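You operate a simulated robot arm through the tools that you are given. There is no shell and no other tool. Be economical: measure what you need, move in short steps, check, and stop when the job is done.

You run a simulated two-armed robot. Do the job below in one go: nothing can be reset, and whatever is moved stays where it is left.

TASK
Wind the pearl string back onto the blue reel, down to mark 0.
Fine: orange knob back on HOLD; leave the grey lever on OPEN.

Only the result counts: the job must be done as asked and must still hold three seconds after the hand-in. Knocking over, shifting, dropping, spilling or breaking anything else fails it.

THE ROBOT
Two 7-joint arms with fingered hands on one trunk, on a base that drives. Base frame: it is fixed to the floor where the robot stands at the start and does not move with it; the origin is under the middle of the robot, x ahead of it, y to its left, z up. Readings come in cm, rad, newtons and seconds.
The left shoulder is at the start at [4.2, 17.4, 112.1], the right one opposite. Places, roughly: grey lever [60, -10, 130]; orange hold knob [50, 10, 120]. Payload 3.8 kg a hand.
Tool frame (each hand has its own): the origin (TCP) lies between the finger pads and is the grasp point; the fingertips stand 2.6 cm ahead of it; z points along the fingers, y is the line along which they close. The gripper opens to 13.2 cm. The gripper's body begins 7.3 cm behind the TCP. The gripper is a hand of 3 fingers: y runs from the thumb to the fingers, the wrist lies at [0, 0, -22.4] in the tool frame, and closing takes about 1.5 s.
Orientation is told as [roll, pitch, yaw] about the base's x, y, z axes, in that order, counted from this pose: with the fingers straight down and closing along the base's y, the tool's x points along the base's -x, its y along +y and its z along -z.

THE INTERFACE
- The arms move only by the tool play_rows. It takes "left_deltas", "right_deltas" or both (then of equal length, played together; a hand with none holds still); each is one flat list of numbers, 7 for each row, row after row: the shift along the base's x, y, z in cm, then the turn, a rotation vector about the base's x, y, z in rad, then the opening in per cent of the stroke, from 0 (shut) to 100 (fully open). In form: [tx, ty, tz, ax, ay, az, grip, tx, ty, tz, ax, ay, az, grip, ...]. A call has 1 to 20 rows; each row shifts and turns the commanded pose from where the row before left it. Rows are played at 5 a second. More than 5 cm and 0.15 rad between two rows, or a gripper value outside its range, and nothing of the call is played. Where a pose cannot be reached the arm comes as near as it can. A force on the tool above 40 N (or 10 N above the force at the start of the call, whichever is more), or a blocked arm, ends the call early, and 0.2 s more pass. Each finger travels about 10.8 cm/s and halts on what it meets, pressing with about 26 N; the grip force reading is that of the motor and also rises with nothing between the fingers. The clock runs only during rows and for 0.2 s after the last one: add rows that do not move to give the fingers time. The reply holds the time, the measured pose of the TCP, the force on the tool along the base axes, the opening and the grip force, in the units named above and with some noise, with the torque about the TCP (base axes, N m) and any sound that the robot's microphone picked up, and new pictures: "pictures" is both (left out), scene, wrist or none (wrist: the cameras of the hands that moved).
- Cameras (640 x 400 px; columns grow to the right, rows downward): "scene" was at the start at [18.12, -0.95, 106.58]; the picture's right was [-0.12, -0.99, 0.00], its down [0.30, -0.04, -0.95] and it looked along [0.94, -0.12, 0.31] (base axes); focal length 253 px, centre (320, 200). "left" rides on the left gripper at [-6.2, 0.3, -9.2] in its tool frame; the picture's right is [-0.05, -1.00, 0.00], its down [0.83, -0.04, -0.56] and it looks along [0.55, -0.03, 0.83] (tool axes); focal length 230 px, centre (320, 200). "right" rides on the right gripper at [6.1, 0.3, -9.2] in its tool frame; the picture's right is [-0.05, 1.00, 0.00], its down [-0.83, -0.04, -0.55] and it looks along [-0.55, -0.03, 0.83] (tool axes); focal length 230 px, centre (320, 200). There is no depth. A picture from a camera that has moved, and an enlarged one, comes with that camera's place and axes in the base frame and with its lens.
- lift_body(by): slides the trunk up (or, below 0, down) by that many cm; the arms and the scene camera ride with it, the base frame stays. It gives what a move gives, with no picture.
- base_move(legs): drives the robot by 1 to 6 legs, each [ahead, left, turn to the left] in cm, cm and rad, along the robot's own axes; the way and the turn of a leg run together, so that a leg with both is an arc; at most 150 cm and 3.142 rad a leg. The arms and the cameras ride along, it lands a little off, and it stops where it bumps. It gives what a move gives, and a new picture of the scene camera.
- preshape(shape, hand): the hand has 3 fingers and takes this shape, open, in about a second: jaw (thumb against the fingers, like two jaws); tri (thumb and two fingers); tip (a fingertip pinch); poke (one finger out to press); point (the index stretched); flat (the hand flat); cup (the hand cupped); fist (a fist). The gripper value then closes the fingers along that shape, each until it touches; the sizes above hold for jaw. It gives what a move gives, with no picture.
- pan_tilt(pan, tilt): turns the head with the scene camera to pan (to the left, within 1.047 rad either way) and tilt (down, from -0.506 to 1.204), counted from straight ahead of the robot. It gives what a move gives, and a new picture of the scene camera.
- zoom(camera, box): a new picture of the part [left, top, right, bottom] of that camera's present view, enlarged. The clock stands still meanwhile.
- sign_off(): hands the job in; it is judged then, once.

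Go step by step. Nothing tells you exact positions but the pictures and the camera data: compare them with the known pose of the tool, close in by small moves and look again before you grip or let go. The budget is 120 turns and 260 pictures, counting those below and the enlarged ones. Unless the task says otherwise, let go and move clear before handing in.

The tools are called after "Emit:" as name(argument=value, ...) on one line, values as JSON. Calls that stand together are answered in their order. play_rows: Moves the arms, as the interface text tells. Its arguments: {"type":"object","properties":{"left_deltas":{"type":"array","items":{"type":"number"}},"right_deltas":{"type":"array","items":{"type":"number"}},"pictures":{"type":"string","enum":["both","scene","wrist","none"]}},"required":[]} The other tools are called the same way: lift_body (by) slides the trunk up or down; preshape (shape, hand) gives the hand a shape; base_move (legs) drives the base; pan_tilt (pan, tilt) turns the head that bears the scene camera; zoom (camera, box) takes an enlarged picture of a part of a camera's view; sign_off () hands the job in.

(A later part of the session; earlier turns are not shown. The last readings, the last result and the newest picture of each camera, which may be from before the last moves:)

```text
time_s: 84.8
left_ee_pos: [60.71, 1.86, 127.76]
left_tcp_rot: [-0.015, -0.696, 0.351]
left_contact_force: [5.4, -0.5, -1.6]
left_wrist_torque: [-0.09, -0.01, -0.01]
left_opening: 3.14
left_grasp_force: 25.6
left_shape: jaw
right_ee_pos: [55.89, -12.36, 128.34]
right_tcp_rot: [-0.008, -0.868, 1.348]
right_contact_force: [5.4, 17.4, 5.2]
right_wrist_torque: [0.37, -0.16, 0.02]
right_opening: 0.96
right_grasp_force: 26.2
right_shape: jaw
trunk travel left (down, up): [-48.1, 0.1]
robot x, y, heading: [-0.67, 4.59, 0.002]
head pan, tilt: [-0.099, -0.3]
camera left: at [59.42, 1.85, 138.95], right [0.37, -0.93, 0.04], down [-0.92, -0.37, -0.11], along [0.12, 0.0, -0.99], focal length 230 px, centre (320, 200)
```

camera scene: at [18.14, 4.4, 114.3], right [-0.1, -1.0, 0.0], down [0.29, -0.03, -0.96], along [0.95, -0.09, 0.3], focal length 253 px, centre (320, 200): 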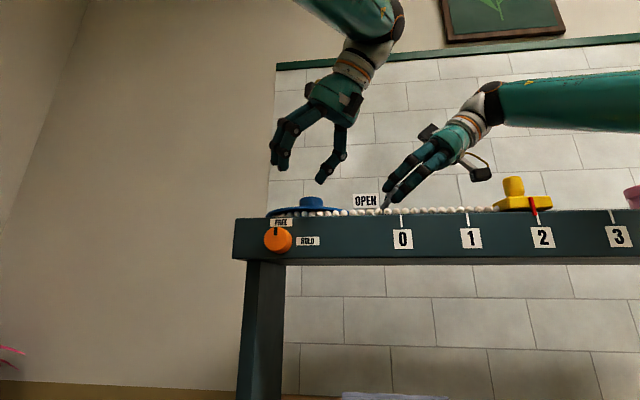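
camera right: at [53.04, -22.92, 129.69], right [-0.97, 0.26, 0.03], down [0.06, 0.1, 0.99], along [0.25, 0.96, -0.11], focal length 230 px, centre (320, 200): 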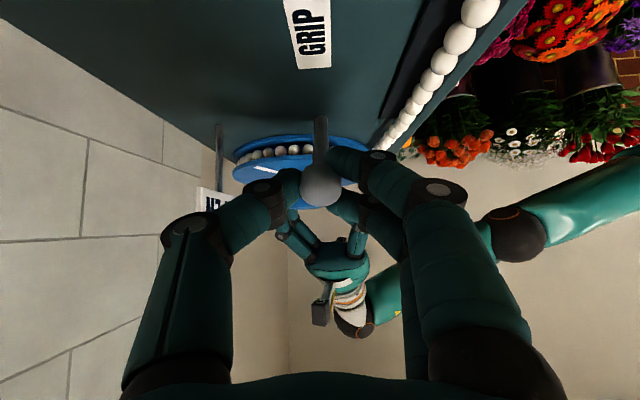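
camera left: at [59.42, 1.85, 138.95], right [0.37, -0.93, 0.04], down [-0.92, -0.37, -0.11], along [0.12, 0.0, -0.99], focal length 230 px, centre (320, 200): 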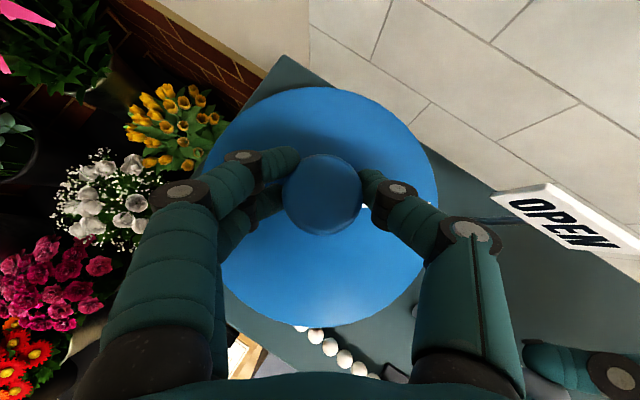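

Left holds the hub. I free the pinch and set the closed right fingertips behind the ball, as in the earlier successful push.

Emit:
play_rows(right_deltas=[0, 0, 0, 0, 0, 0, 20, 0, 0, 0, 0, 0, 0, 40, -0.2, -1.2, 0.7, 0, 0, 0, 45, -0.2, -1.2, 0.7, 0, 0, 0, 45, 0, -0.2, 0, 0, 0, 0, 25, 0, 0, 0, 0, 0, 0, 5, 0, 0, 0, 0, 0, 0, 3, 0, 0, 0, 0, 0, 0, 3], pictures="both")

```text
time_s: 86.6
left_ee_pos: [60.79, 1.71, 127.86]
left_tcp_rot: [-0.009, -0.698, 0.348]
left_contact_force: [7.3, 6.9, -1.6]
left_wrist_torque: [0.05, -0.02, 0.01]
left_opening: 3.02
left_grasp_force: 26.0
left_shape: jaw
right_ee_pos: [55.48, -15.1, 129.87]
right_tcp_rot: [-0.004, -0.867, 1.346]
right_contact_force: [-1.2, 0.7, 1.1]
right_wrist_torque: [0.01, 0.0, 0.02]
right_opening: 0.43
right_grasp_force: 0.0
right_shape: jaw
trunk travel left (down, up): [-48.1, 0.1]
robot x, y, heading: [-0.96, 4.86, 0.005]
head pan, tilt: [-0.099, -0.3]
camera scene: at [18.19, 4.24, 114.29], right [-0.1, -1.0, 0.0], down [0.29, -0.03, -0.96], along [0.95, -0.09, 0.29], focal length 253 px, centre (320, 200)
camera right: at [52.7, -25.77, 131.07], right [-0.96, 0.26, 0.04], down [0.06, 0.1, 0.99], along [0.25, 0.96, -0.12], focal length 230 px, centre (320, 200)
```

scene: 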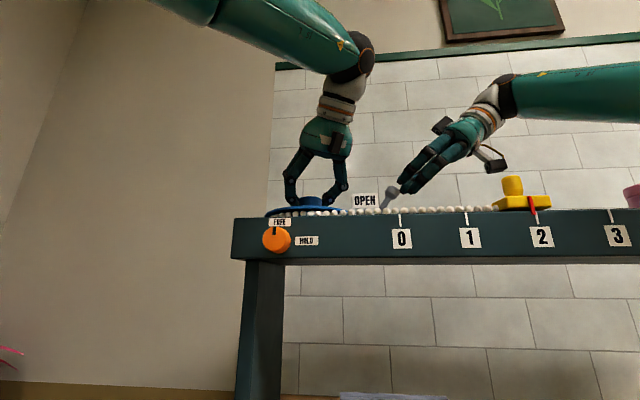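
right: 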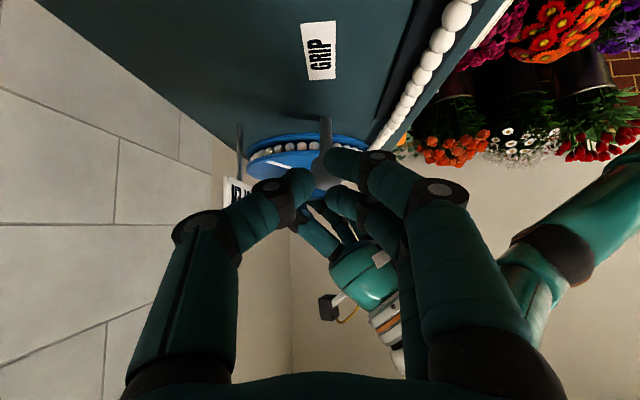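

Same starting pose as before. I push the lever upright to its stop.

Emit:
play_rows(right_deltas=[0.2, 1, 0.1, 0, 0, 0, 3, 0.2, 1, 0.1, 0, 0, 0, 3, 0.2, 1, 0.1, 0, 0, 0, 3, 0.2, 1, 0.1, 0, 0, 0, 3, 0.2, 1, 0.1, 0, 0, 0, 3, 0.1, 0.4, 0.1, 0, 0, 0, 3, 0, 0, 0, 0, 0, 0, 3], pictures="both")

```text
time_s: 88.2
left_ee_pos: [60.72, 1.7, 127.87]
left_tcp_rot: [-0.011, -0.698, 0.349]
left_contact_force: [6.1, 11.1, -2.3]
left_wrist_torque: [0.15, 0.0, 0.05]
left_opening: 3.02
left_grasp_force: 26.2
left_shape: jaw
right_ee_pos: [56.7, -9.92, 130.11]
right_tcp_rot: [-0.004, -0.864, 1.339]
right_contact_force: [8.5, -10.3, 11.1]
right_wrist_torque: [0.09, -0.19, -0.22]
right_opening: 0.12
right_grasp_force: 25.7
right_shape: jaw
trunk travel left (down, up): [-48.1, 0.1]
robot x, y, heading: [-0.71, 4.39, 0.005]
head pan, tilt: [-0.099, -0.3]
camera scene: at [18.23, 4.15, 114.28], right [-0.1, -1.0, 0.0], down [0.29, -0.03, -0.96], along [0.95, -0.09, 0.29], focal length 253 px, centre (320, 200)
camera right: at [53.89, -20.59, 131.51], right [-0.96, 0.26, 0.04], down [0.07, 0.1, 0.99], along [0.26, 0.96, -0.12], focal length 230 px, centre (320, 200)
```

scene: 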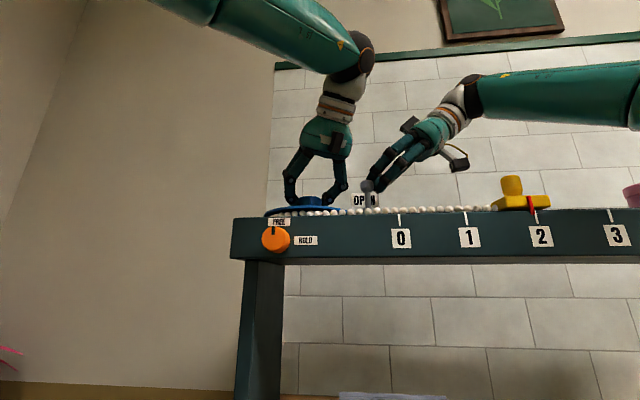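
right: 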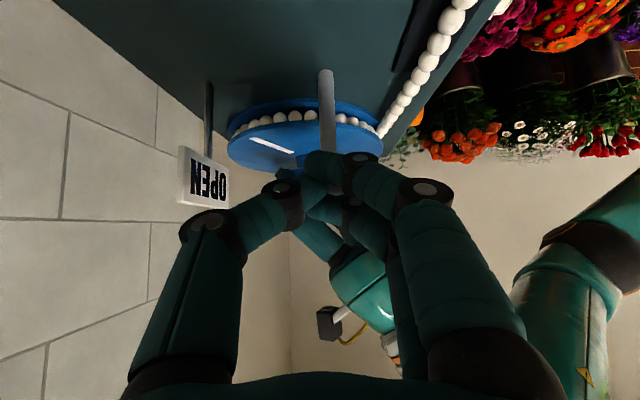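

Lever is upright on OPEN. The right hand retreats, then the left winds the first 48°.

Emit:
play_rows(right_deltas=[-0.1, -0.5, 0.2, 0, 0, 0, 3, -0.2, -1, 0.2, 0, 0, 0, 3, -0.2, -1, 0.2, 0, 0, 0, 3, -0.2, -1, 0, 0, 0, 0, 3, 0, 0, 0, 0, 0, 0, 3, 0, 0, 0, 0, 0, 0, 3, 0, 0, 0, 0, 0, 0, 3, 0, 0, 0, 0, 0, 0, 3, 0, 0, 0, 0, 0, 0, 3, 0, 0, 0, 0, 0, 0, 3], left_deltas=[0, 0, 0, 0, 0, 0, 2, 0, 0, 0, 0, 0, 0, 2, 0, 0, 0, 0, 0, 0, 2, 0, 0, 0, 0, 0, 0, 2, -0.02, 0.045, 0, 0, 0, -0.14, 2, -0.02, 0.045, 0, 0, 0, -0.14, 2, -0.02, 0.045, 0, 0, 0, -0.14, 2, -0.02, 0.045, 0, 0, 0, -0.14, 2, 0.01, 0.05, 0, 0, 0, -0.14, 2, 0.01, 0.05, 0, 0, 0, -0.14, 2], pictures="both")

```text
time_s: 90.4
left_ee_pos: [60.63, 1.76, 127.85]
left_tcp_rot: [-0.014, -0.7, -0.494]
left_contact_force: [13.1, 6.3, 2.4]
left_wrist_torque: [0.1, -0.2, 0.06]
left_opening: 3.06
left_grasp_force: 25.7
left_shape: jaw
right_ee_pos: [55.96, -13.28, 130.98]
right_tcp_rot: [-0.004, -0.865, 1.344]
right_contact_force: [0.1, 0.5, 0.3]
right_wrist_torque: [-0.02, 0.03, -0.03]
right_opening: 0.01
right_grasp_force: 25.8
right_shape: jaw
trunk travel left (down, up): [-48.1, 0.1]
robot x, y, heading: [-0.8, 4.55, -0.0]
head pan, tilt: [-0.099, -0.3]
camera scene: at [18.28, 4.23, 114.28], right [-0.1, -1.0, 0.0], down [0.29, -0.03, -0.96], along [0.95, -0.09, 0.29], focal length 253 px, centre (320, 200)
camera right: at [53.17, -23.88, 132.22], right [-0.96, 0.26, 0.04], down [0.07, 0.1, 0.99], along [0.25, 0.96, -0.12], focal length 230 px, centre (320, 200)
camera left: at [59.75, 2.75, 138.9], right [-0.44, -0.9, 0.04], down [-0.89, 0.44, -0.11], along [0.08, -0.09, -0.99], focal length 230 px, centre (320, 200)
```

scene: 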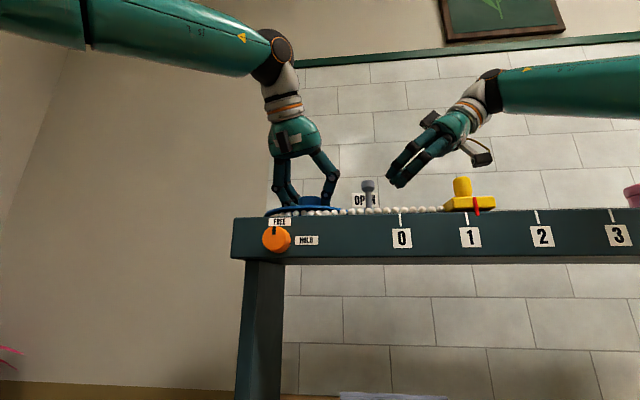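
right: 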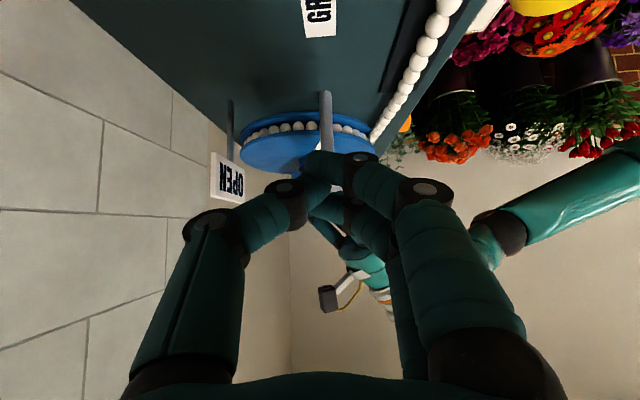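
left: 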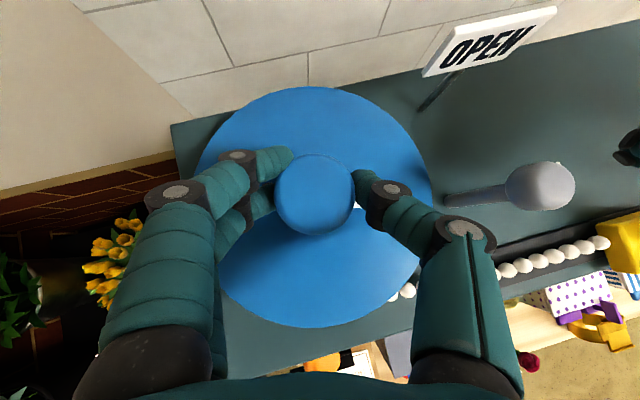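

The pointer is near 1.1 now. I continue winding.

Emit:
play_rows(left_deltas=[0.02, 0.05, 0, 0, 0, -0.14, 2, 0.03, 0.05, 0, 0, 0, -0.14, 2, 0.04, 0.04, 0, 0, 0, -0.14, 2, 0.04, 0.03, 0, 0, 0, -0.14, 2, 0.04, 0.03, 0, 0, 0, -0.14, 2, 0.04, 0.02, 0, 0, 0, -0.14, 2], pictures="both")

Emit:
zoom(camera="scene", box=[340, 150, 580, 270])

```text
time_s: 91.8
left_ee_pos: [60.77, 2.11, 127.77]
left_tcp_rot: [-0.013, -0.698, -1.329]
left_contact_force: [5.6, 7.5, -2.4]
left_wrist_torque: [0.11, -0.06, 0.07]
left_opening: 3.07
left_grasp_force: 26.5
left_shape: jaw
right_ee_pos: [55.87, -13.24, 130.99]
right_tcp_rot: [-0.005, -0.868, 1.346]
right_contact_force: [-0.6, -0.6, 0.6]
right_wrist_torque: [0.0, -0.01, -0.02]
right_opening: 0.0
right_grasp_force: 26.4
right_shape: jaw
trunk travel left (down, up): [-48.1, 0.1]
robot x, y, heading: [-0.79, 4.37, 0.006]
head pan, tilt: [-0.099, -0.3]
camera scene: at [18.16, 4.15, 114.29], right [-0.1, -1.0, 0.0], down [0.29, -0.03, -0.96], along [0.95, -0.09, 0.29], focal length 253 px, centre (320, 200)
camera left: at [60.88, 3.25, 138.87], right [-0.96, -0.27, 0.04], down [-0.27, 0.96, -0.11], along [-0.01, -0.12, -0.99], focal length 230 px, centre (320, 200)
```

scene: 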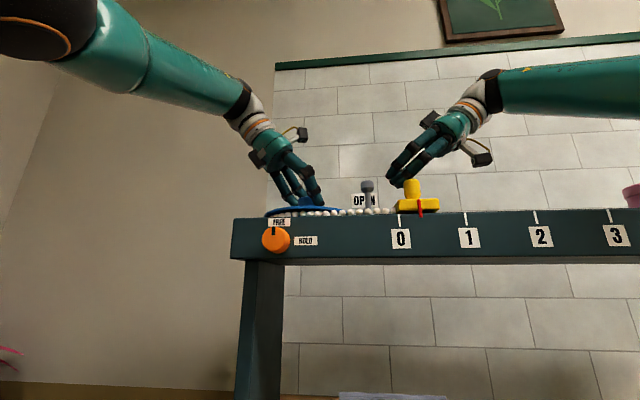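
left: 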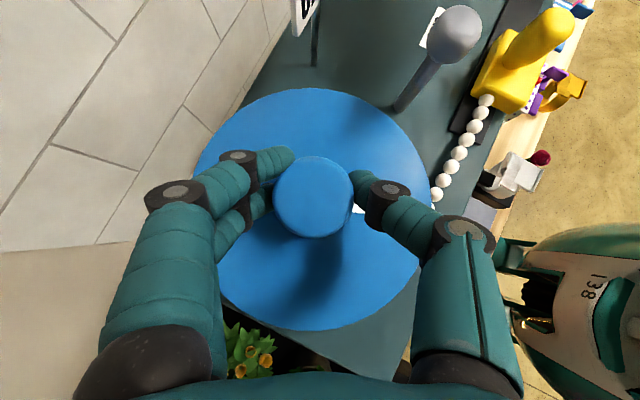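

```text
2.67 times, centred on (460, 210) of scene
camera zoom: at [18.16, 4.15, 114.29], right [-0.1, -1.0, 0.0], down [0.29, -0.03, -0.96], along [0.95, -0.09, 0.29], focal length 675 px, centre (-53, 173)
```

zoom: 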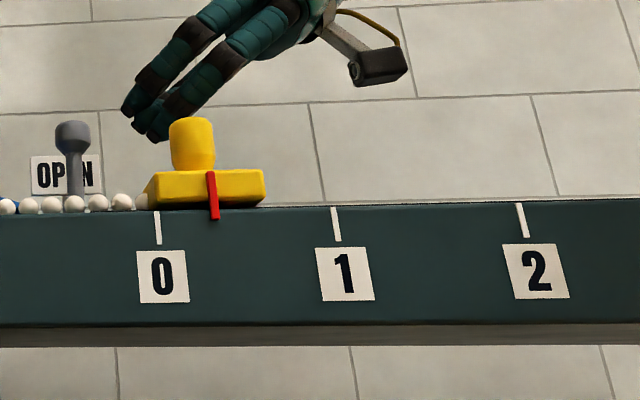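

Pointer at about 0.32. I try to continue in small steps toward the arm's limit.

Emit:
play_rows(left_deltas=[0.03, 0.01, 0, 0, 0, -0.08, 2, 0.03, 0, 0, 0, 0, -0.08, 2], pictures="none")

Emit:
zoom(camera="scene", box=[340, 150, 580, 270])

```text
time_s: 92.6
left_ee_pos: [59.88, 1.86, 127.26]
left_tcp_rot: [0.008, -0.716, -1.492]
left_contact_force: [25.7, -10.0, 5.2]
left_wrist_torque: [-0.17, -0.3, -0.11]
left_opening: 3.17
left_grasp_force: 26.2
left_shape: jaw
left hand out of reach, approached as far as the arm can: row 1, 2
right_ee_pos: [56.0, -13.65, 130.88]
right_tcp_rot: [-0.001, -0.869, 1.341]
right_contact_force: [-0.2, -0.4, 0.4]
right_wrist_torque: [0.0, -0.01, 0.03]
right_opening: 0.0
right_grasp_force: 25.8
right_shape: jaw
trunk travel left (down, up): [-48.1, 0.1]
robot x, y, heading: [-0.3, 4.55, 0.001]
head pan, tilt: [-0.099, -0.3]
stopped in row 2 (left hand): the force on the tool passed its limit (the readings are from after the stop); the commanded pose is now the measured one
```

```text
2.67 times, centred on (460, 210) of scene
camera zoom: at [18.45, 3.94, 114.24], right [-0.1, -1.0, 0.0], down [0.29, -0.03, -0.96], along [0.95, -0.09, 0.29], focal length 675 px, centre (-53, 173)
```

zoom: 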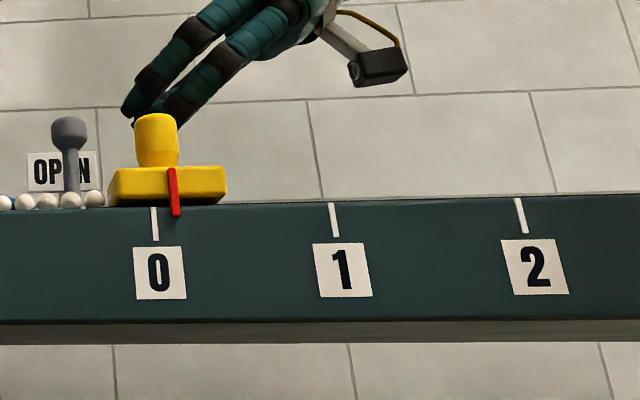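

Only 0.12 of a mark remains, but the hand is pulled back by the reach limit (25 N). Driving the base 1 cm forward relieves exactly that.

Emit:
base_move(legs=[[1.0, 0, 0]])

Emit:
zoom(camera="scene", box=[340, 150, 580, 270])

```text
time_s: 93.3
left_ee_pos: [60.32, 1.89, 127.54]
left_tcp_rot: [0.003, -0.708, -1.494]
left_contact_force: [8.4, -8.0, 1.8]
left_wrist_torque: [-0.12, 0.23, -0.07]
left_opening: 2.98
left_grasp_force: 26.4
left_shape: jaw
right_ee_pos: [56.97, -13.49, 130.91]
right_tcp_rot: [-0.003, -0.867, 1.344]
right_contact_force: [1.0, -0.2, -0.8]
right_wrist_torque: [0.02, 0.0, 0.01]
right_opening: 0.01
right_grasp_force: 26.5
right_shape: jaw
trunk travel left (down, up): [-48.1, 0.1]
robot x, y, heading: [0.14, 4.96, -0.001]
head pan, tilt: [-0.099, -0.3]
camera scene: at [19.28, 3.97, 114.28], right [-0.1, -1.0, 0.0], down [0.29, -0.03, -0.96], along [0.95, -0.09, 0.29], focal length 253 px, centre (320, 200)
```

scene: 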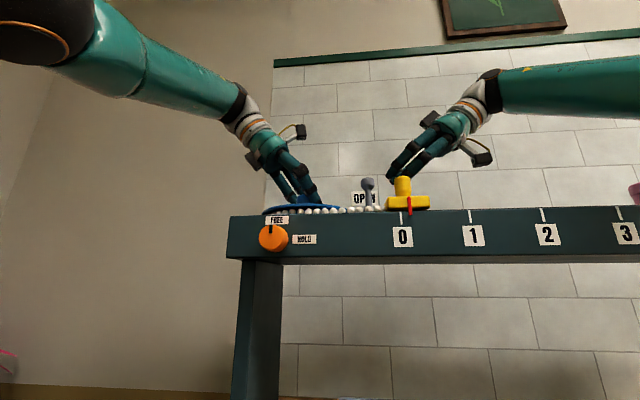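

```text
2.67 times, centred on (460, 210) of scene
camera zoom: at [19.28, 3.97, 114.28], right [-0.1, -1.0, 0.0], down [0.29, -0.03, -0.96], along [0.95, -0.09, 0.29], focal length 675 px, centre (-53, 173)
```

zoom: 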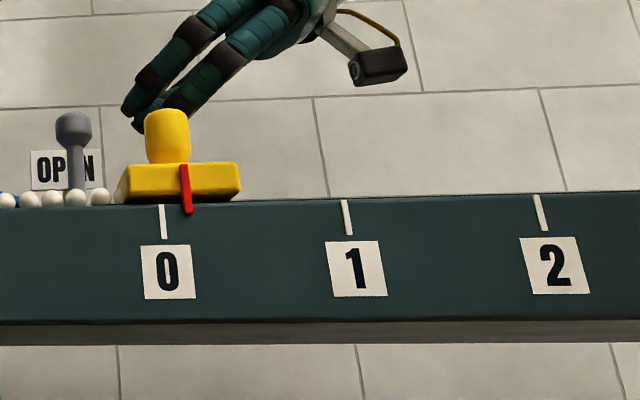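

Relieved; pointer about 0.13. I turn the last ~0.12 rad in small steps.

Emit:
play_rows(left_deltas=[0.12, 0, 0, 0, 0, -0.06, 2, 0.1, 0, 0, 0, 0, -0.06, 2, 0, 0, 0, 0, 0, 0, 2], pictures="none")

Emit:
zoom(camera="scene", box=[340, 150, 580, 270])

```text
time_s: 94.0
left_ee_pos: [59.75, 1.89, 127.29]
left_tcp_rot: [0.032, -0.727, -1.617]
left_contact_force: [25.1, -10.0, 8.4]
left_wrist_torque: [0.01, -0.36, -0.09]
left_opening: 3.16
left_grasp_force: 25.8
left_shape: jaw
left hand out of reach, approached as far as the arm can: row 1, 2
right_ee_pos: [57.1, -13.6, 130.81]
right_tcp_rot: [-0.002, -0.868, 1.339]
right_contact_force: [0.2, 0.0, 0.8]
right_wrist_torque: [0.01, -0.01, 0.0]
right_opening: 0.01
right_grasp_force: 26.0
right_shape: jaw
trunk travel left (down, up): [-48.1, 0.1]
robot x, y, heading: [0.47, 4.58, 0.005]
head pan, tilt: [-0.099, -0.3]
stopped in row 3 (left hand): the force on the tool passed its limit (the readings are from after the stop); the commanded pose is now the measured one
```

```text
2.67 times, centred on (460, 210) of scene
camera zoom: at [19.46, 3.91, 114.24], right [-0.1, -1.0, 0.0], down [0.29, -0.03, -0.96], along [0.95, -0.09, 0.29], focal length 675 px, centre (-53, 173)
```

zoom: 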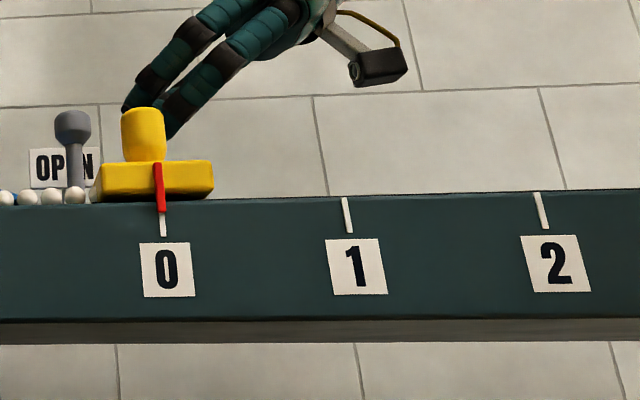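

The pointer is right on mark 0. Now the right hand opens and goes around the lever ball to put it on GRIP, so the string is held while the left hand changes to the knob.

Emit:
play_rows(right_deltas=[0, -2, 0, 0, 0, 0, 20, 0, 0, 0, 0, 0, 0, 40, 0, 0, 0, 0, 0, 0, 45, -0.25, 2.37, -0.42, 0, 0, 0, 45, -0.25, 2.37, -0.42, 0, 0, 0, 45, -0.25, 2.37, -0.42, 0, 0, 0, 45, 0, 0, 0, 0, 0, 0, 45], pictures="both")

```text
time_s: 95.6
left_ee_pos: [59.67, 1.92, 127.23]
left_tcp_rot: [0.031, -0.726, -1.616]
left_contact_force: [26.2, -9.7, 10.0]
left_wrist_torque: [-0.05, -0.53, -0.15]
left_opening: 3.15
left_grasp_force: 25.7
left_shape: jaw
right_ee_pos: [56.35, -8.51, 129.73]
right_tcp_rot: [0.0, -0.869, 1.34]
right_contact_force: [0.1, -0.3, 0.3]
right_wrist_torque: [0.0, -0.02, -0.01]
right_opening: 5.87
right_grasp_force: 0.0
right_shape: jaw
trunk travel left (down, up): [-48.1, 0.1]
robot x, y, heading: [0.22, 4.76, 0.003]
head pan, tilt: [-0.099, -0.3]
camera scene: at [19.47, 3.88, 114.27], right [-0.1, -1.0, 0.0], down [0.29, -0.03, -0.96], along [0.95, -0.09, 0.29], focal length 253 px, centre (320, 200)
camera right: at [53.53, -19.29, 130.91], right [-0.96, 0.26, 0.04], down [0.07, 0.1, 0.99], along [0.26, 0.96, -0.11], focal length 230 px, centre (320, 200)
```

scene: 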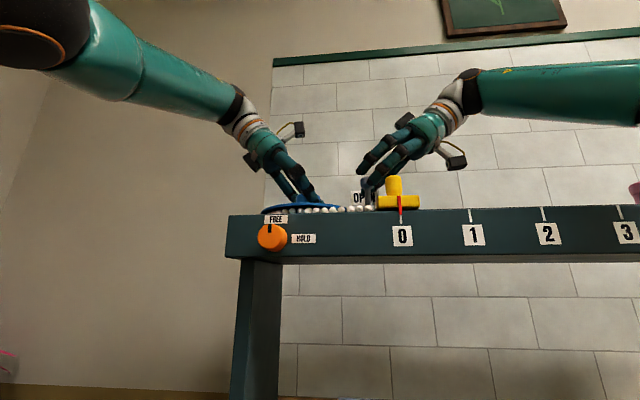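
right: 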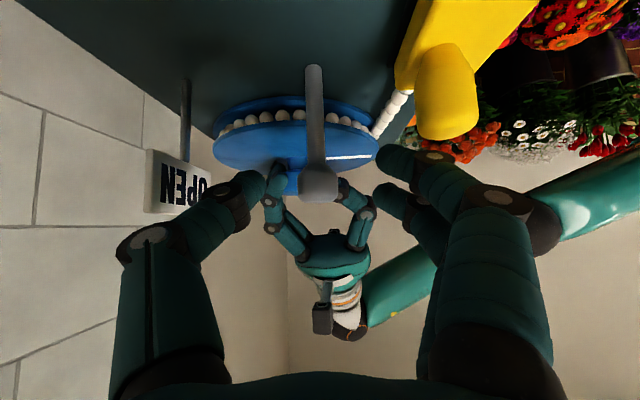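

Ball centred again; the slider's knob is clear of the fingers. Close and pull the lever to GRIP.

Emit:
play_rows(right_deltas=[0, 0, 0, 0, 0, 0, 30, 0, 0, 0, 0, 0, 0, 15, 0, 0, 0, 0, 0, 0, 4, 0, 0, 0, 0, 0, 0, 4, 0, 0, 0, 0, 0, 0, 4, -0.1, -0.6, 0, 0, 0, 0, 4, -0.1, -0.6, -0.05, 0, 0, 0, 4, -0.1, -0.6, -0.1, 0, 0, 0, 4, -0.1, -0.6, -0.2, 0, 0, 0, 4, -0.1, -0.6, -0.25, 0, 0, 0, 4, -0.1, -0.6, -0.3, 0, 0, 0, 4, -0.05, -0.3, -0.2, 0, 0, 0, 4], pictures="both")

Emit:
zoom(camera="scene", box=[340, 150, 580, 270])

```text
time_s: 98.2
left_ee_pos: [59.68, 1.74, 127.28]
left_tcp_rot: [0.031, -0.729, -1.619]
left_contact_force: [21.0, -17.2, 15.2]
left_wrist_torque: [-0.18, -0.66, -0.32]
left_opening: 3.1
left_grasp_force: 25.9
left_shape: jaw
right_ee_pos: [55.65, -12.25, 128.59]
right_tcp_rot: [-0.002, -0.869, 1.344]
right_contact_force: [8.5, 10.8, -4.8]
right_wrist_torque: [0.27, -0.25, -0.09]
right_opening: 0.98
right_grasp_force: 25.9
right_shape: jaw
trunk travel left (down, up): [-48.1, 0.1]
robot x, y, heading: [0.45, 4.62, 0.0]
head pan, tilt: [-0.099, -0.3]
camera scene: at [19.53, 3.97, 114.25], right [-0.1, -1.0, 0.0], down [0.29, -0.03, -0.96], along [0.95, -0.09, 0.29], focal length 253 px, centre (320, 200)
camera right: at [52.97, -22.9, 129.8], right [-0.96, 0.26, 0.04], down [0.07, 0.1, 0.99], along [0.25, 0.96, -0.11], focal length 230 px, centre (320, 200)
```

scene: 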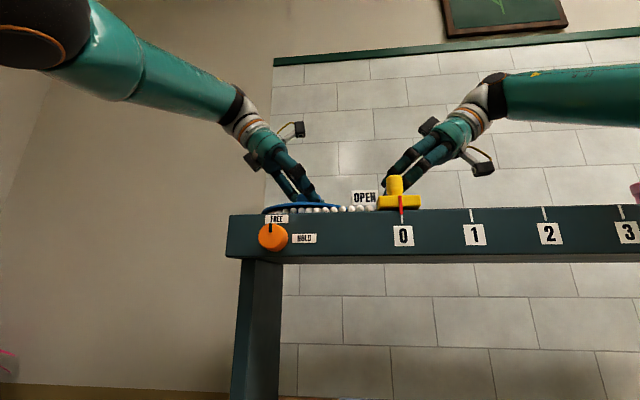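
right: 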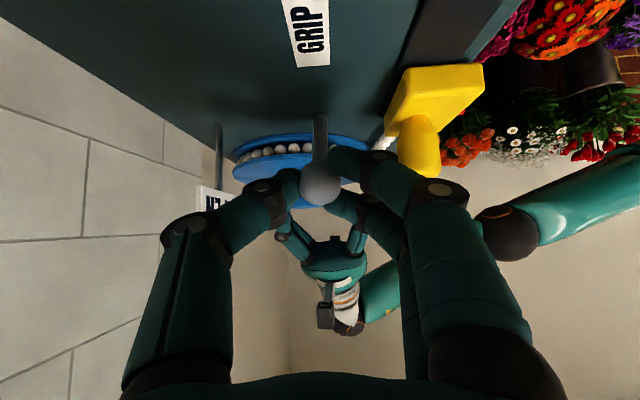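

```text
2.67 times, centred on (460, 210) of scene
camera zoom: at [19.53, 3.97, 114.25], right [-0.1, -1.0, 0.0], down [0.29, -0.03, -0.96], along [0.95, -0.09, 0.29], focal length 675 px, centre (-53, 173)
```

zoom: 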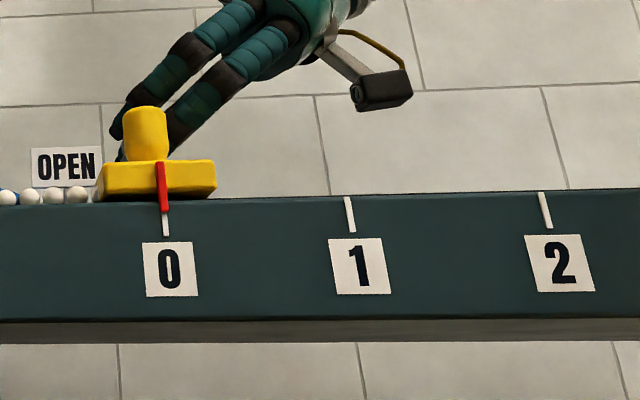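

On GRIP with the pointer still on 0. I open the left hand and check that it holds.

Emit:
play_rows(left_deltas=[0, 0, 0, 0, 0, 0, 15, 0, 0, 0, 0, 0, 0, 30, 0, 0, 0, 0, 0, 0, 45, 0, 0, 0.2, 0, 0, 0, 55, 0, 0, 0.2, 0, 0, 0, 55], pictures="none")

Emit:
zoom(camera="scene", box=[340, 150, 580, 270])

```text
time_s: 99.4
left_ee_pos: [59.37, 2.25, 127.32]
left_tcp_rot: [0.017, -0.721, -1.613]
left_contact_force: [-0.3, 0.3, 0.0]
left_wrist_torque: [-0.02, 0.01, 0.02]
left_opening: 7.21
left_grasp_force: 0.0
left_shape: jaw
right_ee_pos: [55.59, -12.21, 128.61]
right_tcp_rot: [-0.003, -0.868, 1.341]
right_contact_force: [11.2, 5.6, -3.0]
right_wrist_torque: [0.18, -0.31, -0.16]
right_opening: 0.95
right_grasp_force: 25.9
right_shape: jaw
trunk travel left (down, up): [-48.1, 0.1]
robot x, y, heading: [0.46, 4.75, 0.002]
head pan, tilt: [-0.099, -0.3]
```

```text
2.67 times, centred on (460, 210) of scene
camera zoom: at [19.37, 4.12, 114.25], right [-0.1, -1.0, 0.0], down [0.29, -0.03, -0.96], along [0.95, -0.09, 0.29], focal length 675 px, centre (-53, 173)
```

zoom: 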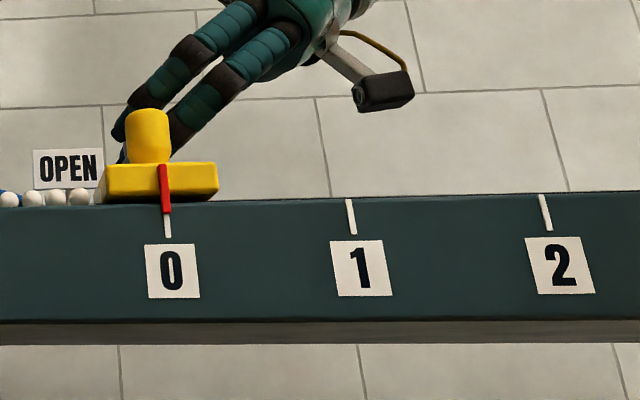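

It holds at 0. Both hands now leave: the left goes back to its park pose on the left, the right releases the lever (on GRIP) and backs off.

Emit:
play_rows(left_deltas=[0.05, 1.6, 1.9, 0, 0, 0, 55, 0.05, 1.6, 1.9, 0, 0, 0, 55, 0, 1, 3, 0, 0, 0, 55, -0.69, 1.68, 0.31, 0, 0, 0.141, 55, -0.69, 1.68, 0.31, 0, 0, 0.141, 55, -0.69, 1.68, 0.31, 0, 0, 0.141, 55, -0.69, 1.68, 0.31, 0, 0, 0.141, 55, -0.69, 1.68, 0.31, 0, 0, 0.141, 60, -0.69, 1.68, 0.31, 0, 0, 0.141, 60, -0.69, 1.68, 0.31, 0, 0, 0.141, 60, -0.69, 1.68, 0.31, 0, 0, 0.141, 60, -0.69, 1.68, 0.31, 0, 0, 0.141, 60, -0.69, 1.68, 0.31, 0, 0, 0.141, 60, 0, 0, 0, 0, 0, 0, 60], right_deltas=[0, 0, 0, 0, 0, 0, 20, 0, 0, 0, 0, 0, 0, 40, 0, 0, 0, 0, 0, 0, 45, -0.2, -1.2, 0.8, 0, 0, 0, 45, -0.3, -1.4, 1.2, 0, 0, 0, 45, -0.3, -1.4, 1.2, 0, 0, 0, 45, 0, -1, 1.5, 0, 0, 0, 45, -1.5, 0, 1, 0, 0, 0, 45, -1.5, 0, 0.5, 0, 0, 0, 45, -1.5, 0, 0, 0, 0, 0, 45, -1.5, 0, 0, 0, 0, 0, 45, 0, 0, 0, 0, 0, 0, 45, 0, 0, 0, 0, 0, 0, 45, 0, 0, 0, 0, 0, 0, 45], pictures="both")

```text
time_s: 102.4
left_ee_pos: [63.63, 21.3, 145.04]
left_tcp_rot: [0.023, -0.721, -0.296]
left_contact_force: [0.0, -0.1, -0.3]
left_wrist_torque: [0.03, 0.01, 0.0]
left_opening: 7.88
left_grasp_force: 0.1
left_shape: jaw
left hand out of reach, approached as far as the arm can: row 1, 2, 3, 4, 5, 6, 7, 8, 9, 10, 11, 12, 13
right_ee_pos: [48.56, -17.18, 134.91]
right_tcp_rot: [-0.008, -0.867, 1.344]
right_contact_force: [-0.2, 0.2, 0.2]
right_wrist_torque: [-0.01, 0.0, 0.0]
right_opening: 5.89
right_grasp_force: 0.0
right_shape: jaw
trunk travel left (down, up): [-48.1, 0.1]
robot x, y, heading: [0.36, 5.02, -0.001]
head pan, tilt: [-0.099, -0.3]
camera scene: at [19.17, 4.04, 114.31], right [-0.1, -1.0, 0.0], down [0.29, -0.03, -0.96], along [0.95, -0.09, 0.3], focal length 253 px, centre (320, 200)
camera right: at [45.81, -27.91, 136.17], right [-0.96, 0.26, 0.04], down [0.06, 0.1, 0.99], along [0.26, 0.96, -0.11], focal length 230 px, centre (320, 200)
camera left: at [62.22, 21.78, 156.03], right [-0.24, -0.97, 0.02], down [-0.96, 0.24, -0.13], along [0.12, -0.05, -0.99], focal length 230 px, centre (320, 200)
```

scene: 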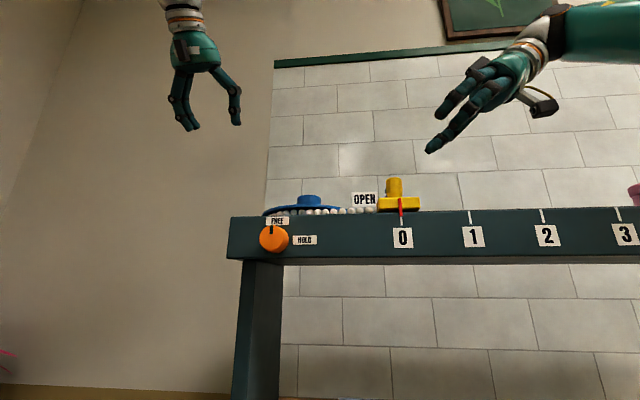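
right: 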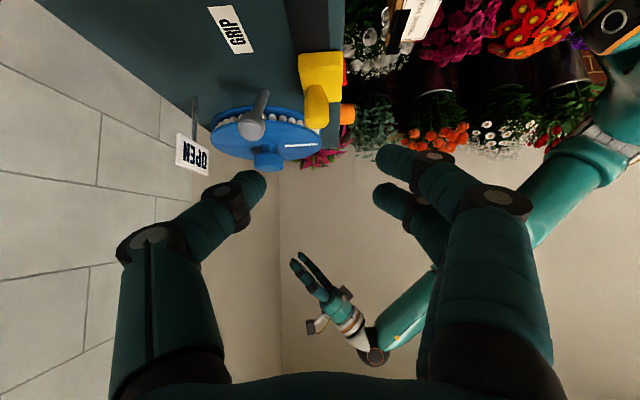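
left: 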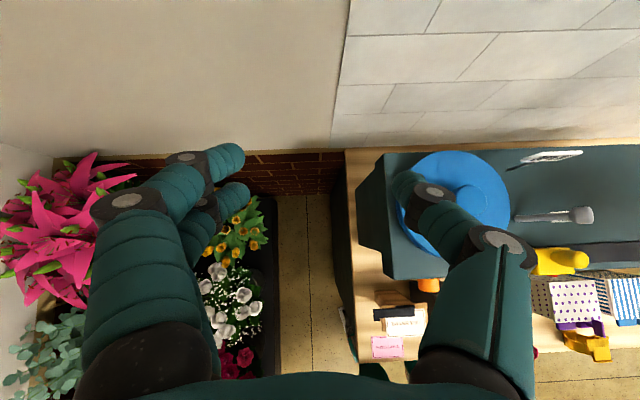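

Slider still at 0, lever on GRIP. I bring the left hand to its park place and re-orient it for the knob (pointing forward, closing vertically).

Emit:
play_rows(left_deltas=[-3.6, 0.6, -2.6, 0, 0, 0.05, 60, -3.6, 0.6, -2.6, 0, 0, 0.05, 60, -3.6, 0.6, -2.6, 0, 0, 0, 60, 0, 1, 0, -0.028, -0.139, 0, 60, 0, 1, 0, -0.028, -0.139, 0, 60, 0, 1, 0, -0.028, -0.139, 0, 60, 0, 1, 0, -0.028, -0.139, 0, 60, 0, 1, 0, -0.028, -0.139, 0, 60, 0, 1, 0, -0.028, -0.139, 0, 60, 0, 0, -0.9, -0.14, 0.028, 0, 60, 0, 0, -0.9, -0.14, 0.028, 0, 60, 0, 0, -0.9, -0.14, 0.028, 0, 60, 0, 0, -0.9, -0.14, 0.028, 0, 60, 0, 0, -0.9, -0.14, 0.028, 0, 60, 0, 0, -0.9, -0.14, 0.028, 0, 60, 0, 0, -0.9, -0.14, 0.028, 0, 60, 0, 0, -0.9, -0.14, 0.028, 0, 60, 0, 0, -0.9, -0.14, 0.028, 0, 60, 0, 0, -0.9, -0.14, 0.028, 0, 60, 0, 0, -0.9, -0.14, 0.028, 0, 60], pictures="both")

```text
time_s: 106.6
left_ee_pos: [79.66, 28.52, 148.67]
left_tcp_rot: [-1.551, 0.0, 1.374]
left_contact_force: [0.5, -1.0, -0.9]
left_wrist_torque: [0.01, 0.01, -0.02]
left_opening: 7.88
left_grasp_force: 0.1
left_shape: jaw
left hand out of reach, approached as far as the arm can: row 1, 2, 3, 4, 5, 6, 7, 8, 9, 10, 11, 12, 13, 14, 15, 16, 17, 18, 19, 20
right_ee_pos: [48.57, -17.35, 134.76]
right_tcp_rot: [-0.008, -0.867, 1.344]
right_contact_force: [1.1, -0.1, 0.4]
right_wrist_torque: [0.0, -0.01, 0.01]
right_opening: 5.91
right_grasp_force: 0.1
right_shape: jaw
trunk travel left (down, up): [-48.1, 0.1]
robot x, y, heading: [0.33, 4.92, -0.001]
head pan, tilt: [-0.099, -0.3]
camera scene: at [19.18, 4.04, 114.31], right [-0.1, -1.0, 0.0], down [0.29, -0.03, -0.96], along [0.95, -0.09, 0.3], focal length 253 px, centre (320, 200)
camera left: at [71.78, 36.43, 148.69], right [0.03, 0.05, 1.0], down [-0.71, -0.71, 0.05], along [0.71, -0.71, 0.01], focal length 230 px, centre (320, 200)
```

scene: 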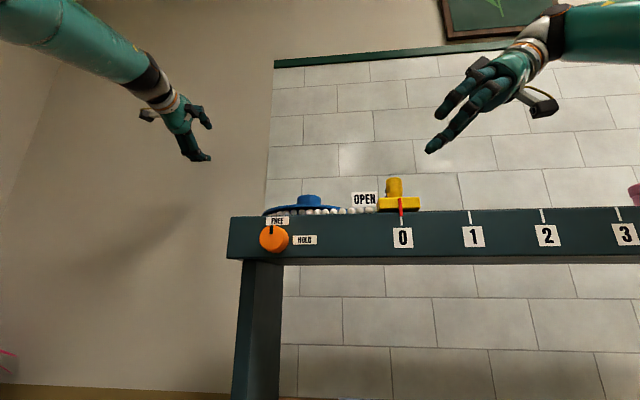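
left: 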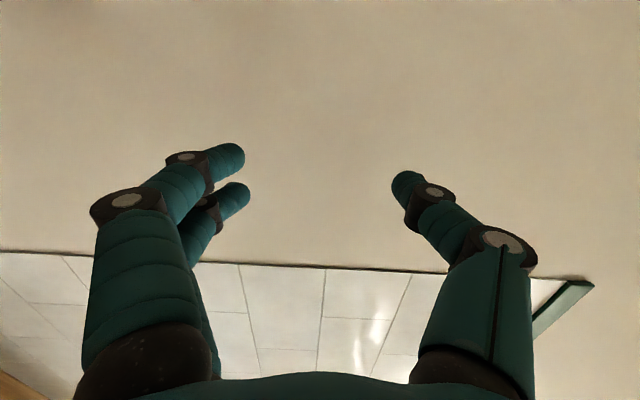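

The arm kinematics drifted forward and high. I ask it to come back toward the robot and down.

Emit:
play_rows(left_deltas=[-4, 0, -2, 0, 0, 0, 60, -4, 0, -2, 0, 0, 0, 60, -4, 0, -2, 0, 0, 0, 60, -4, 0, -2, 0, 0, 0, 60, -4, 0, -3, 0, 0, 0, 60, -4, 0, -3, 0, 0, 0, 60, -3, 0, -3, 0, 0, 0, 60, 0, 0, -3, 0, 0, 0, 60, 0, 0, 0, 0, 0, 0, 60], pictures="scene")

```text
time_s: 108.6
left_ee_pos: [52.52, 28.74, 128.8]
left_tcp_rot: [-1.552, -0.003, 1.375]
left_contact_force: [-0.3, -0.8, 0.1]
left_wrist_torque: [-0.01, -0.03, -0.02]
left_opening: 7.89
left_grasp_force: 0.0
left_shape: jaw
right_ee_pos: [48.57, -17.26, 134.87]
right_tcp_rot: [-0.008, -0.867, 1.346]
right_contact_force: [0.2, 0.1, -0.2]
right_wrist_torque: [0.02, -0.02, 0.01]
right_opening: 5.91
right_grasp_force: 0.1
right_shape: jaw
trunk travel left (down, up): [-48.1, 0.1]
robot x, y, heading: [0.32, 4.98, 0.006]
head pan, tilt: [-0.099, -0.3]
camera scene: at [19.13, 4.04, 114.33], right [-0.1, -1.0, 0.0], down [0.29, -0.03, -0.96], along [0.95, -0.09, 0.3], focal length 253 px, centre (320, 200)
```

scene: 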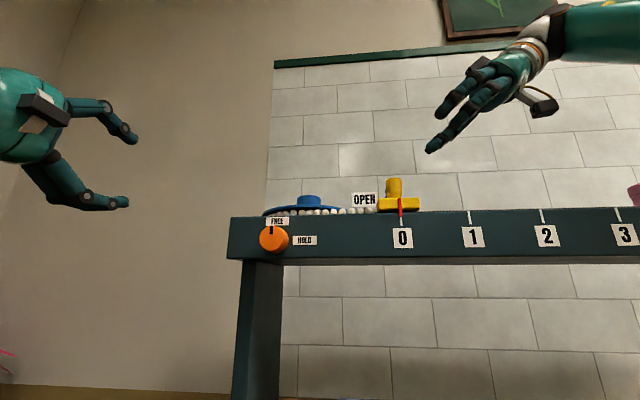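

The left hand is well placed again. I raise the right hand a bit, drive back and right, and lower the trunk as in the first knob operation.

Emit:
play_rows(right_deltas=[0, 0, 3, 0, 0, 0, 45, 0, 0, 3, 0, 0, 0, 45], pictures="none")

Emit:
base_move(legs=[[-12.8, 0, 0], [0, -8.1, 0]])

Emit:
lift_body(by=-8.1)

```text
time_s: 109.2
left_ee_pos: [52.57, 28.63, 128.83]
left_tcp_rot: [-1.552, -0.003, 1.374]
left_contact_force: [-0.5, -0.8, -0.1]
left_wrist_torque: [0.0, 0.01, -0.01]
left_opening: 7.89
left_grasp_force: 0.1
left_shape: jaw
right_ee_pos: [48.58, -17.23, 140.71]
right_tcp_rot: [-0.01, -0.868, 1.346]
right_contact_force: [-0.4, -0.6, 0.2]
right_wrist_torque: [0.02, -0.03, 0.02]
right_opening: 5.9
right_grasp_force: 0.0
right_shape: jaw
trunk travel left (down, up): [-48.1, 0.1]
robot x, y, heading: [0.18, 5.23, -0.001]
head pan, tilt: [-0.099, -0.3]
```

```text
time_s: 111.1
left_ee_pos: [40.03, 20.69, 128.69]
left_tcp_rot: [-1.55, -0.003, 1.376]
left_contact_force: [-0.2, 0.0, -0.6]
left_wrist_torque: [0.0, 0.02, -0.01]
left_opening: 7.9
left_grasp_force: 0.0
left_shape: jaw
right_ee_pos: [35.85, -25.43, 140.71]
right_tcp_rot: [-0.008, -0.868, 1.346]
right_contact_force: [-0.6, -0.4, 0.1]
right_wrist_torque: [-0.02, -0.02, 0.01]
right_opening: 5.88
right_grasp_force: 0.1
right_shape: jaw
trunk travel left (down, up): [-48.1, 0.1]
robot x, y, heading: [-12.26, -3.36, 0.004]
head pan, tilt: [-0.099, -0.3]
camera scene: at [6.51, -3.99, 114.32], right [-0.1, -1.0, 0.0], down [0.29, -0.03, -0.96], along [0.95, -0.09, 0.3], focal length 253 px, centre (320, 200)
```

scene: 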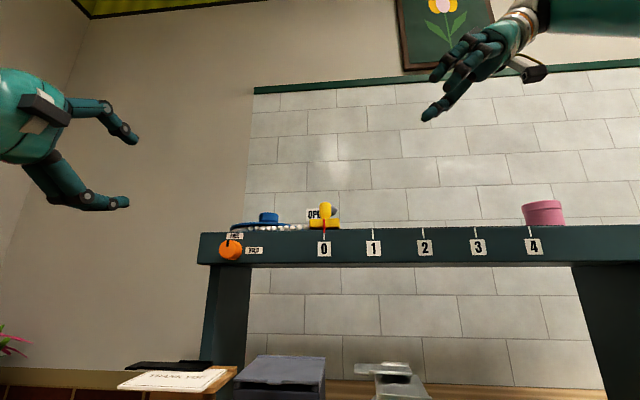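

```text
time_s: 112.3
left_ee_pos: [39.92, 20.72, 120.79]
left_tcp_rot: [-1.552, -0.002, 1.373]
left_contact_force: [-0.2, -0.2, 0.9]
left_wrist_torque: [-0.01, 0.01, -0.02]
left_opening: 7.89
left_grasp_force: 0.0
left_shape: jaw
right_ee_pos: [35.89, -25.31, 132.69]
right_tcp_rot: [-0.011, -0.868, 1.348]
right_contact_force: [-0.6, 0.2, -0.5]
right_wrist_torque: [-0.04, 0.01, -0.01]
right_opening: 5.89
right_grasp_force: 0.0
right_shape: jaw
trunk travel left (down, up): [-40.0, 8.2]
robot x, y, heading: [-11.85, -3.41, -0.002]
head pan, tilt: [-0.099, -0.3]
```

Now the left hand goes sideways to face the knob, level at z ≈ 119.

Emit:
play_rows(left_deltas=[0.3, -3.4, -0.5, 0, 0, 0, 60, 0.3, -3.4, -0.5, 0, 0, 0, 60, 0.3, -3.4, -0.4, 0, 0, 0, 60, 0.3, -3.3, -0.3, 0, 0, 0, 60, 0, 0, 0, 0, 0, 0, 60], pictures="both")

```text
time_s: 113.5
left_ee_pos: [41.04, 7.12, 118.93]
left_tcp_rot: [-1.552, -0.001, 1.376]
left_contact_force: [0.8, -0.4, -0.4]
left_wrist_torque: [0.0, 0.0, 0.01]
left_opening: 7.87
left_grasp_force: 0.1
left_shape: jaw
right_ee_pos: [36.02, -25.38, 132.46]
right_tcp_rot: [-0.006, -0.868, 1.346]
right_contact_force: [-0.1, 0.1, -0.3]
right_wrist_torque: [0.0, 0.0, -0.01]
right_opening: 5.9
right_grasp_force: 0.0
right_shape: jaw
trunk travel left (down, up): [-40.0, 8.2]
robot x, y, heading: [-12.45, -2.88, 0.003]
head pan, tilt: [-0.099, -0.3]
camera scene: at [5.62, -3.95, 103.28], right [-0.1, -1.0, 0.0], down [0.29, -0.03, -0.96], along [0.95, -0.09, 0.3], focal length 253 px, centre (320, 200)
camera left: at [33.16, 14.94, 118.92], right [0.03, 0.05, 1.0], down [-0.71, -0.71, 0.05], along [0.71, -0.71, 0.01], focal length 230 px, centre (320, 200)
```

scene: 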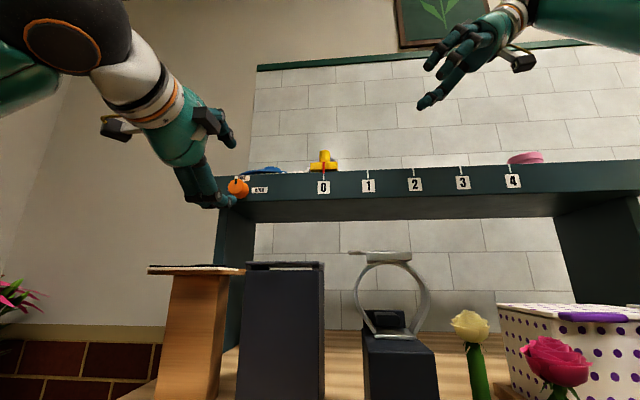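
left: 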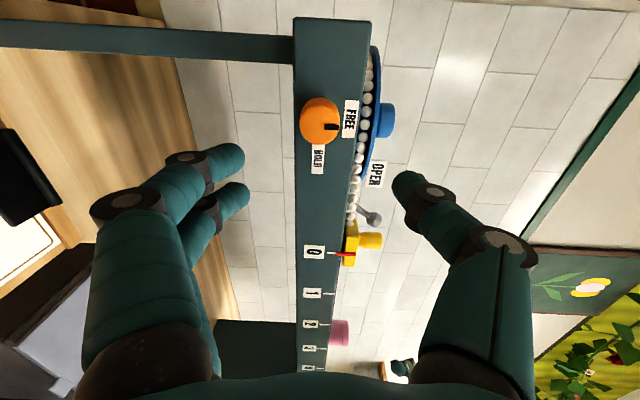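

Knob in view where expected. Driving forward 7.6 cm.

Emit:
base_move(legs=[[7.6, 0, 0]])

Emit:
play_rows(left_deltas=[0, 0, 0, 0, 0, 0, 60], pictures="wrist")

```text
time_s: 114.5
left_ee_pos: [48.59, 7.04, 118.98]
left_tcp_rot: [-1.548, -0.005, 1.372]
left_contact_force: [0.7, -0.7, 0.3]
left_wrist_torque: [-0.02, -0.02, -0.03]
left_opening: 7.89
left_grasp_force: 0.2
left_shape: jaw
right_ee_pos: [43.37, -25.37, 132.6]
right_tcp_rot: [-0.008, -0.868, 1.344]
right_contact_force: [0.4, 0.0, -1.0]
right_wrist_torque: [0.01, 0.04, 0.0]
right_opening: 5.89
right_grasp_force: 0.1
right_shape: jaw
trunk travel left (down, up): [-40.0, 8.2]
robot x, y, heading: [-4.66, -3.08, 0.002]
head pan, tilt: [-0.099, -0.3]
camera scene: at [13.14, -3.99, 103.28], right [-0.1, -0.99, 0.0], down [0.29, -0.03, -0.96], along [0.95, -0.1, 0.3], focal length 253 px, centre (320, 200)
```

scene: 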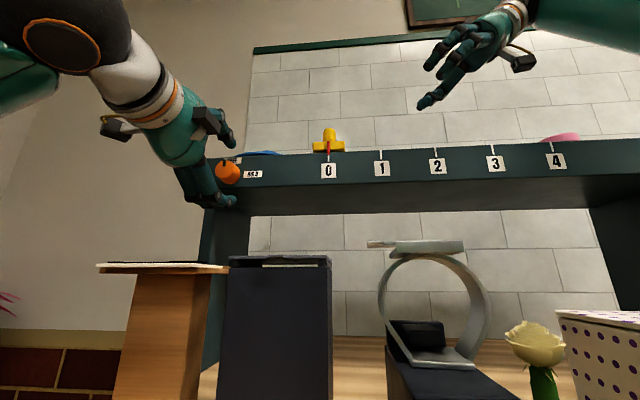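

```text
time_s: 114.9
left_ee_pos: [48.39, 7.0, 118.92]
left_tcp_rot: [-1.552, -0.003, 1.372]
left_contact_force: [-0.1, 0.3, -0.2]
left_wrist_torque: [-0.02, 0.0, 0.03]
left_opening: 7.9
left_grasp_force: 0.0
left_shape: jaw
right_ee_pos: [43.32, -25.46, 132.68]
right_tcp_rot: [-0.008, -0.868, 1.347]
right_contact_force: [-0.2, 1.0, 0.5]
right_wrist_torque: [0.02, -0.01, 0.01]
right_opening: 5.89
right_grasp_force: 0.0
right_shape: jaw
trunk travel left (down, up): [-40.0, 8.2]
robot x, y, heading: [-4.31, -3.25, -0.001]
head pan, tilt: [-0.099, -0.3]
camera left: at [40.57, 14.88, 118.96], right [0.03, 0.04, 1.0], down [-0.71, -0.71, 0.05], along [0.71, -0.71, 0.01], focal length 230 px, centre (320, 200)
```

left: 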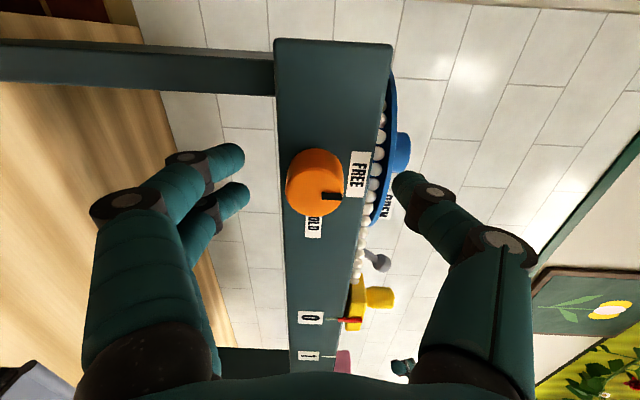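

Knob centred between the fingers. I close on it and turn clockwise to HOLD.

Emit:
play_rows(left_deltas=[0.3, 0.1, 0, 0, 0, 0, 45, 0, 0, 0, 0, 0, 0, 30, 0, 0, 0, 0, 0, 0, 15, 0, 0, 0, 0, 0, 0, 5, 0, 0, 0, 0, 0, 0, 5, 0, 0, 0, 0, 0, 0, 5, 0, 0, 0, 0.14, -0.028, 0, 5, 0, 0, 0, 0.14, -0.028, 0, 5, 0, 0, 0, 0.14, -0.028, 0, 5, 0, 0, 0, 0.14, -0.028, 0, 5, 0, 0, 0, 0.14, -0.028, 0, 5, 0, 0, 0, 0.14, -0.028, 0, 5], pictures="wrist")

```text
time_s: 117.5
left_ee_pos: [48.77, 7.36, 119.89]
left_tcp_rot: [-1.588, -0.854, 1.407]
left_contact_force: [11.0, 9.9, 33.0]
left_wrist_torque: [-1.42, -0.64, 0.51]
left_opening: 3.2
left_grasp_force: 25.9
left_shape: jaw
right_ee_pos: [43.3, -25.34, 132.77]
right_tcp_rot: [-0.011, -0.867, 1.347]
right_contact_force: [-0.9, 0.1, 0.8]
right_wrist_torque: [-0.01, 0.0, -0.03]
right_opening: 5.89
right_grasp_force: 0.0
right_shape: jaw
trunk travel left (down, up): [-40.0, 8.2]
robot x, y, heading: [-4.47, -3.16, 0.001]
head pan, tilt: [-0.099, -0.3]
camera left: at [40.27, 13.21, 124.33], right [-0.13, -0.71, 0.69], down [-0.64, -0.47, -0.6], along [0.76, -0.53, -0.39], focal length 230 px, centre (320, 200)
```

left: 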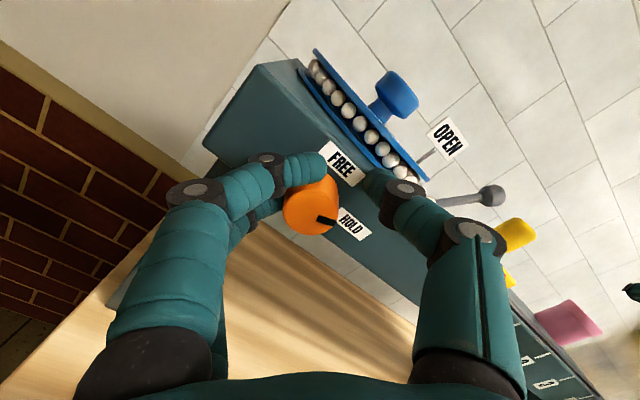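

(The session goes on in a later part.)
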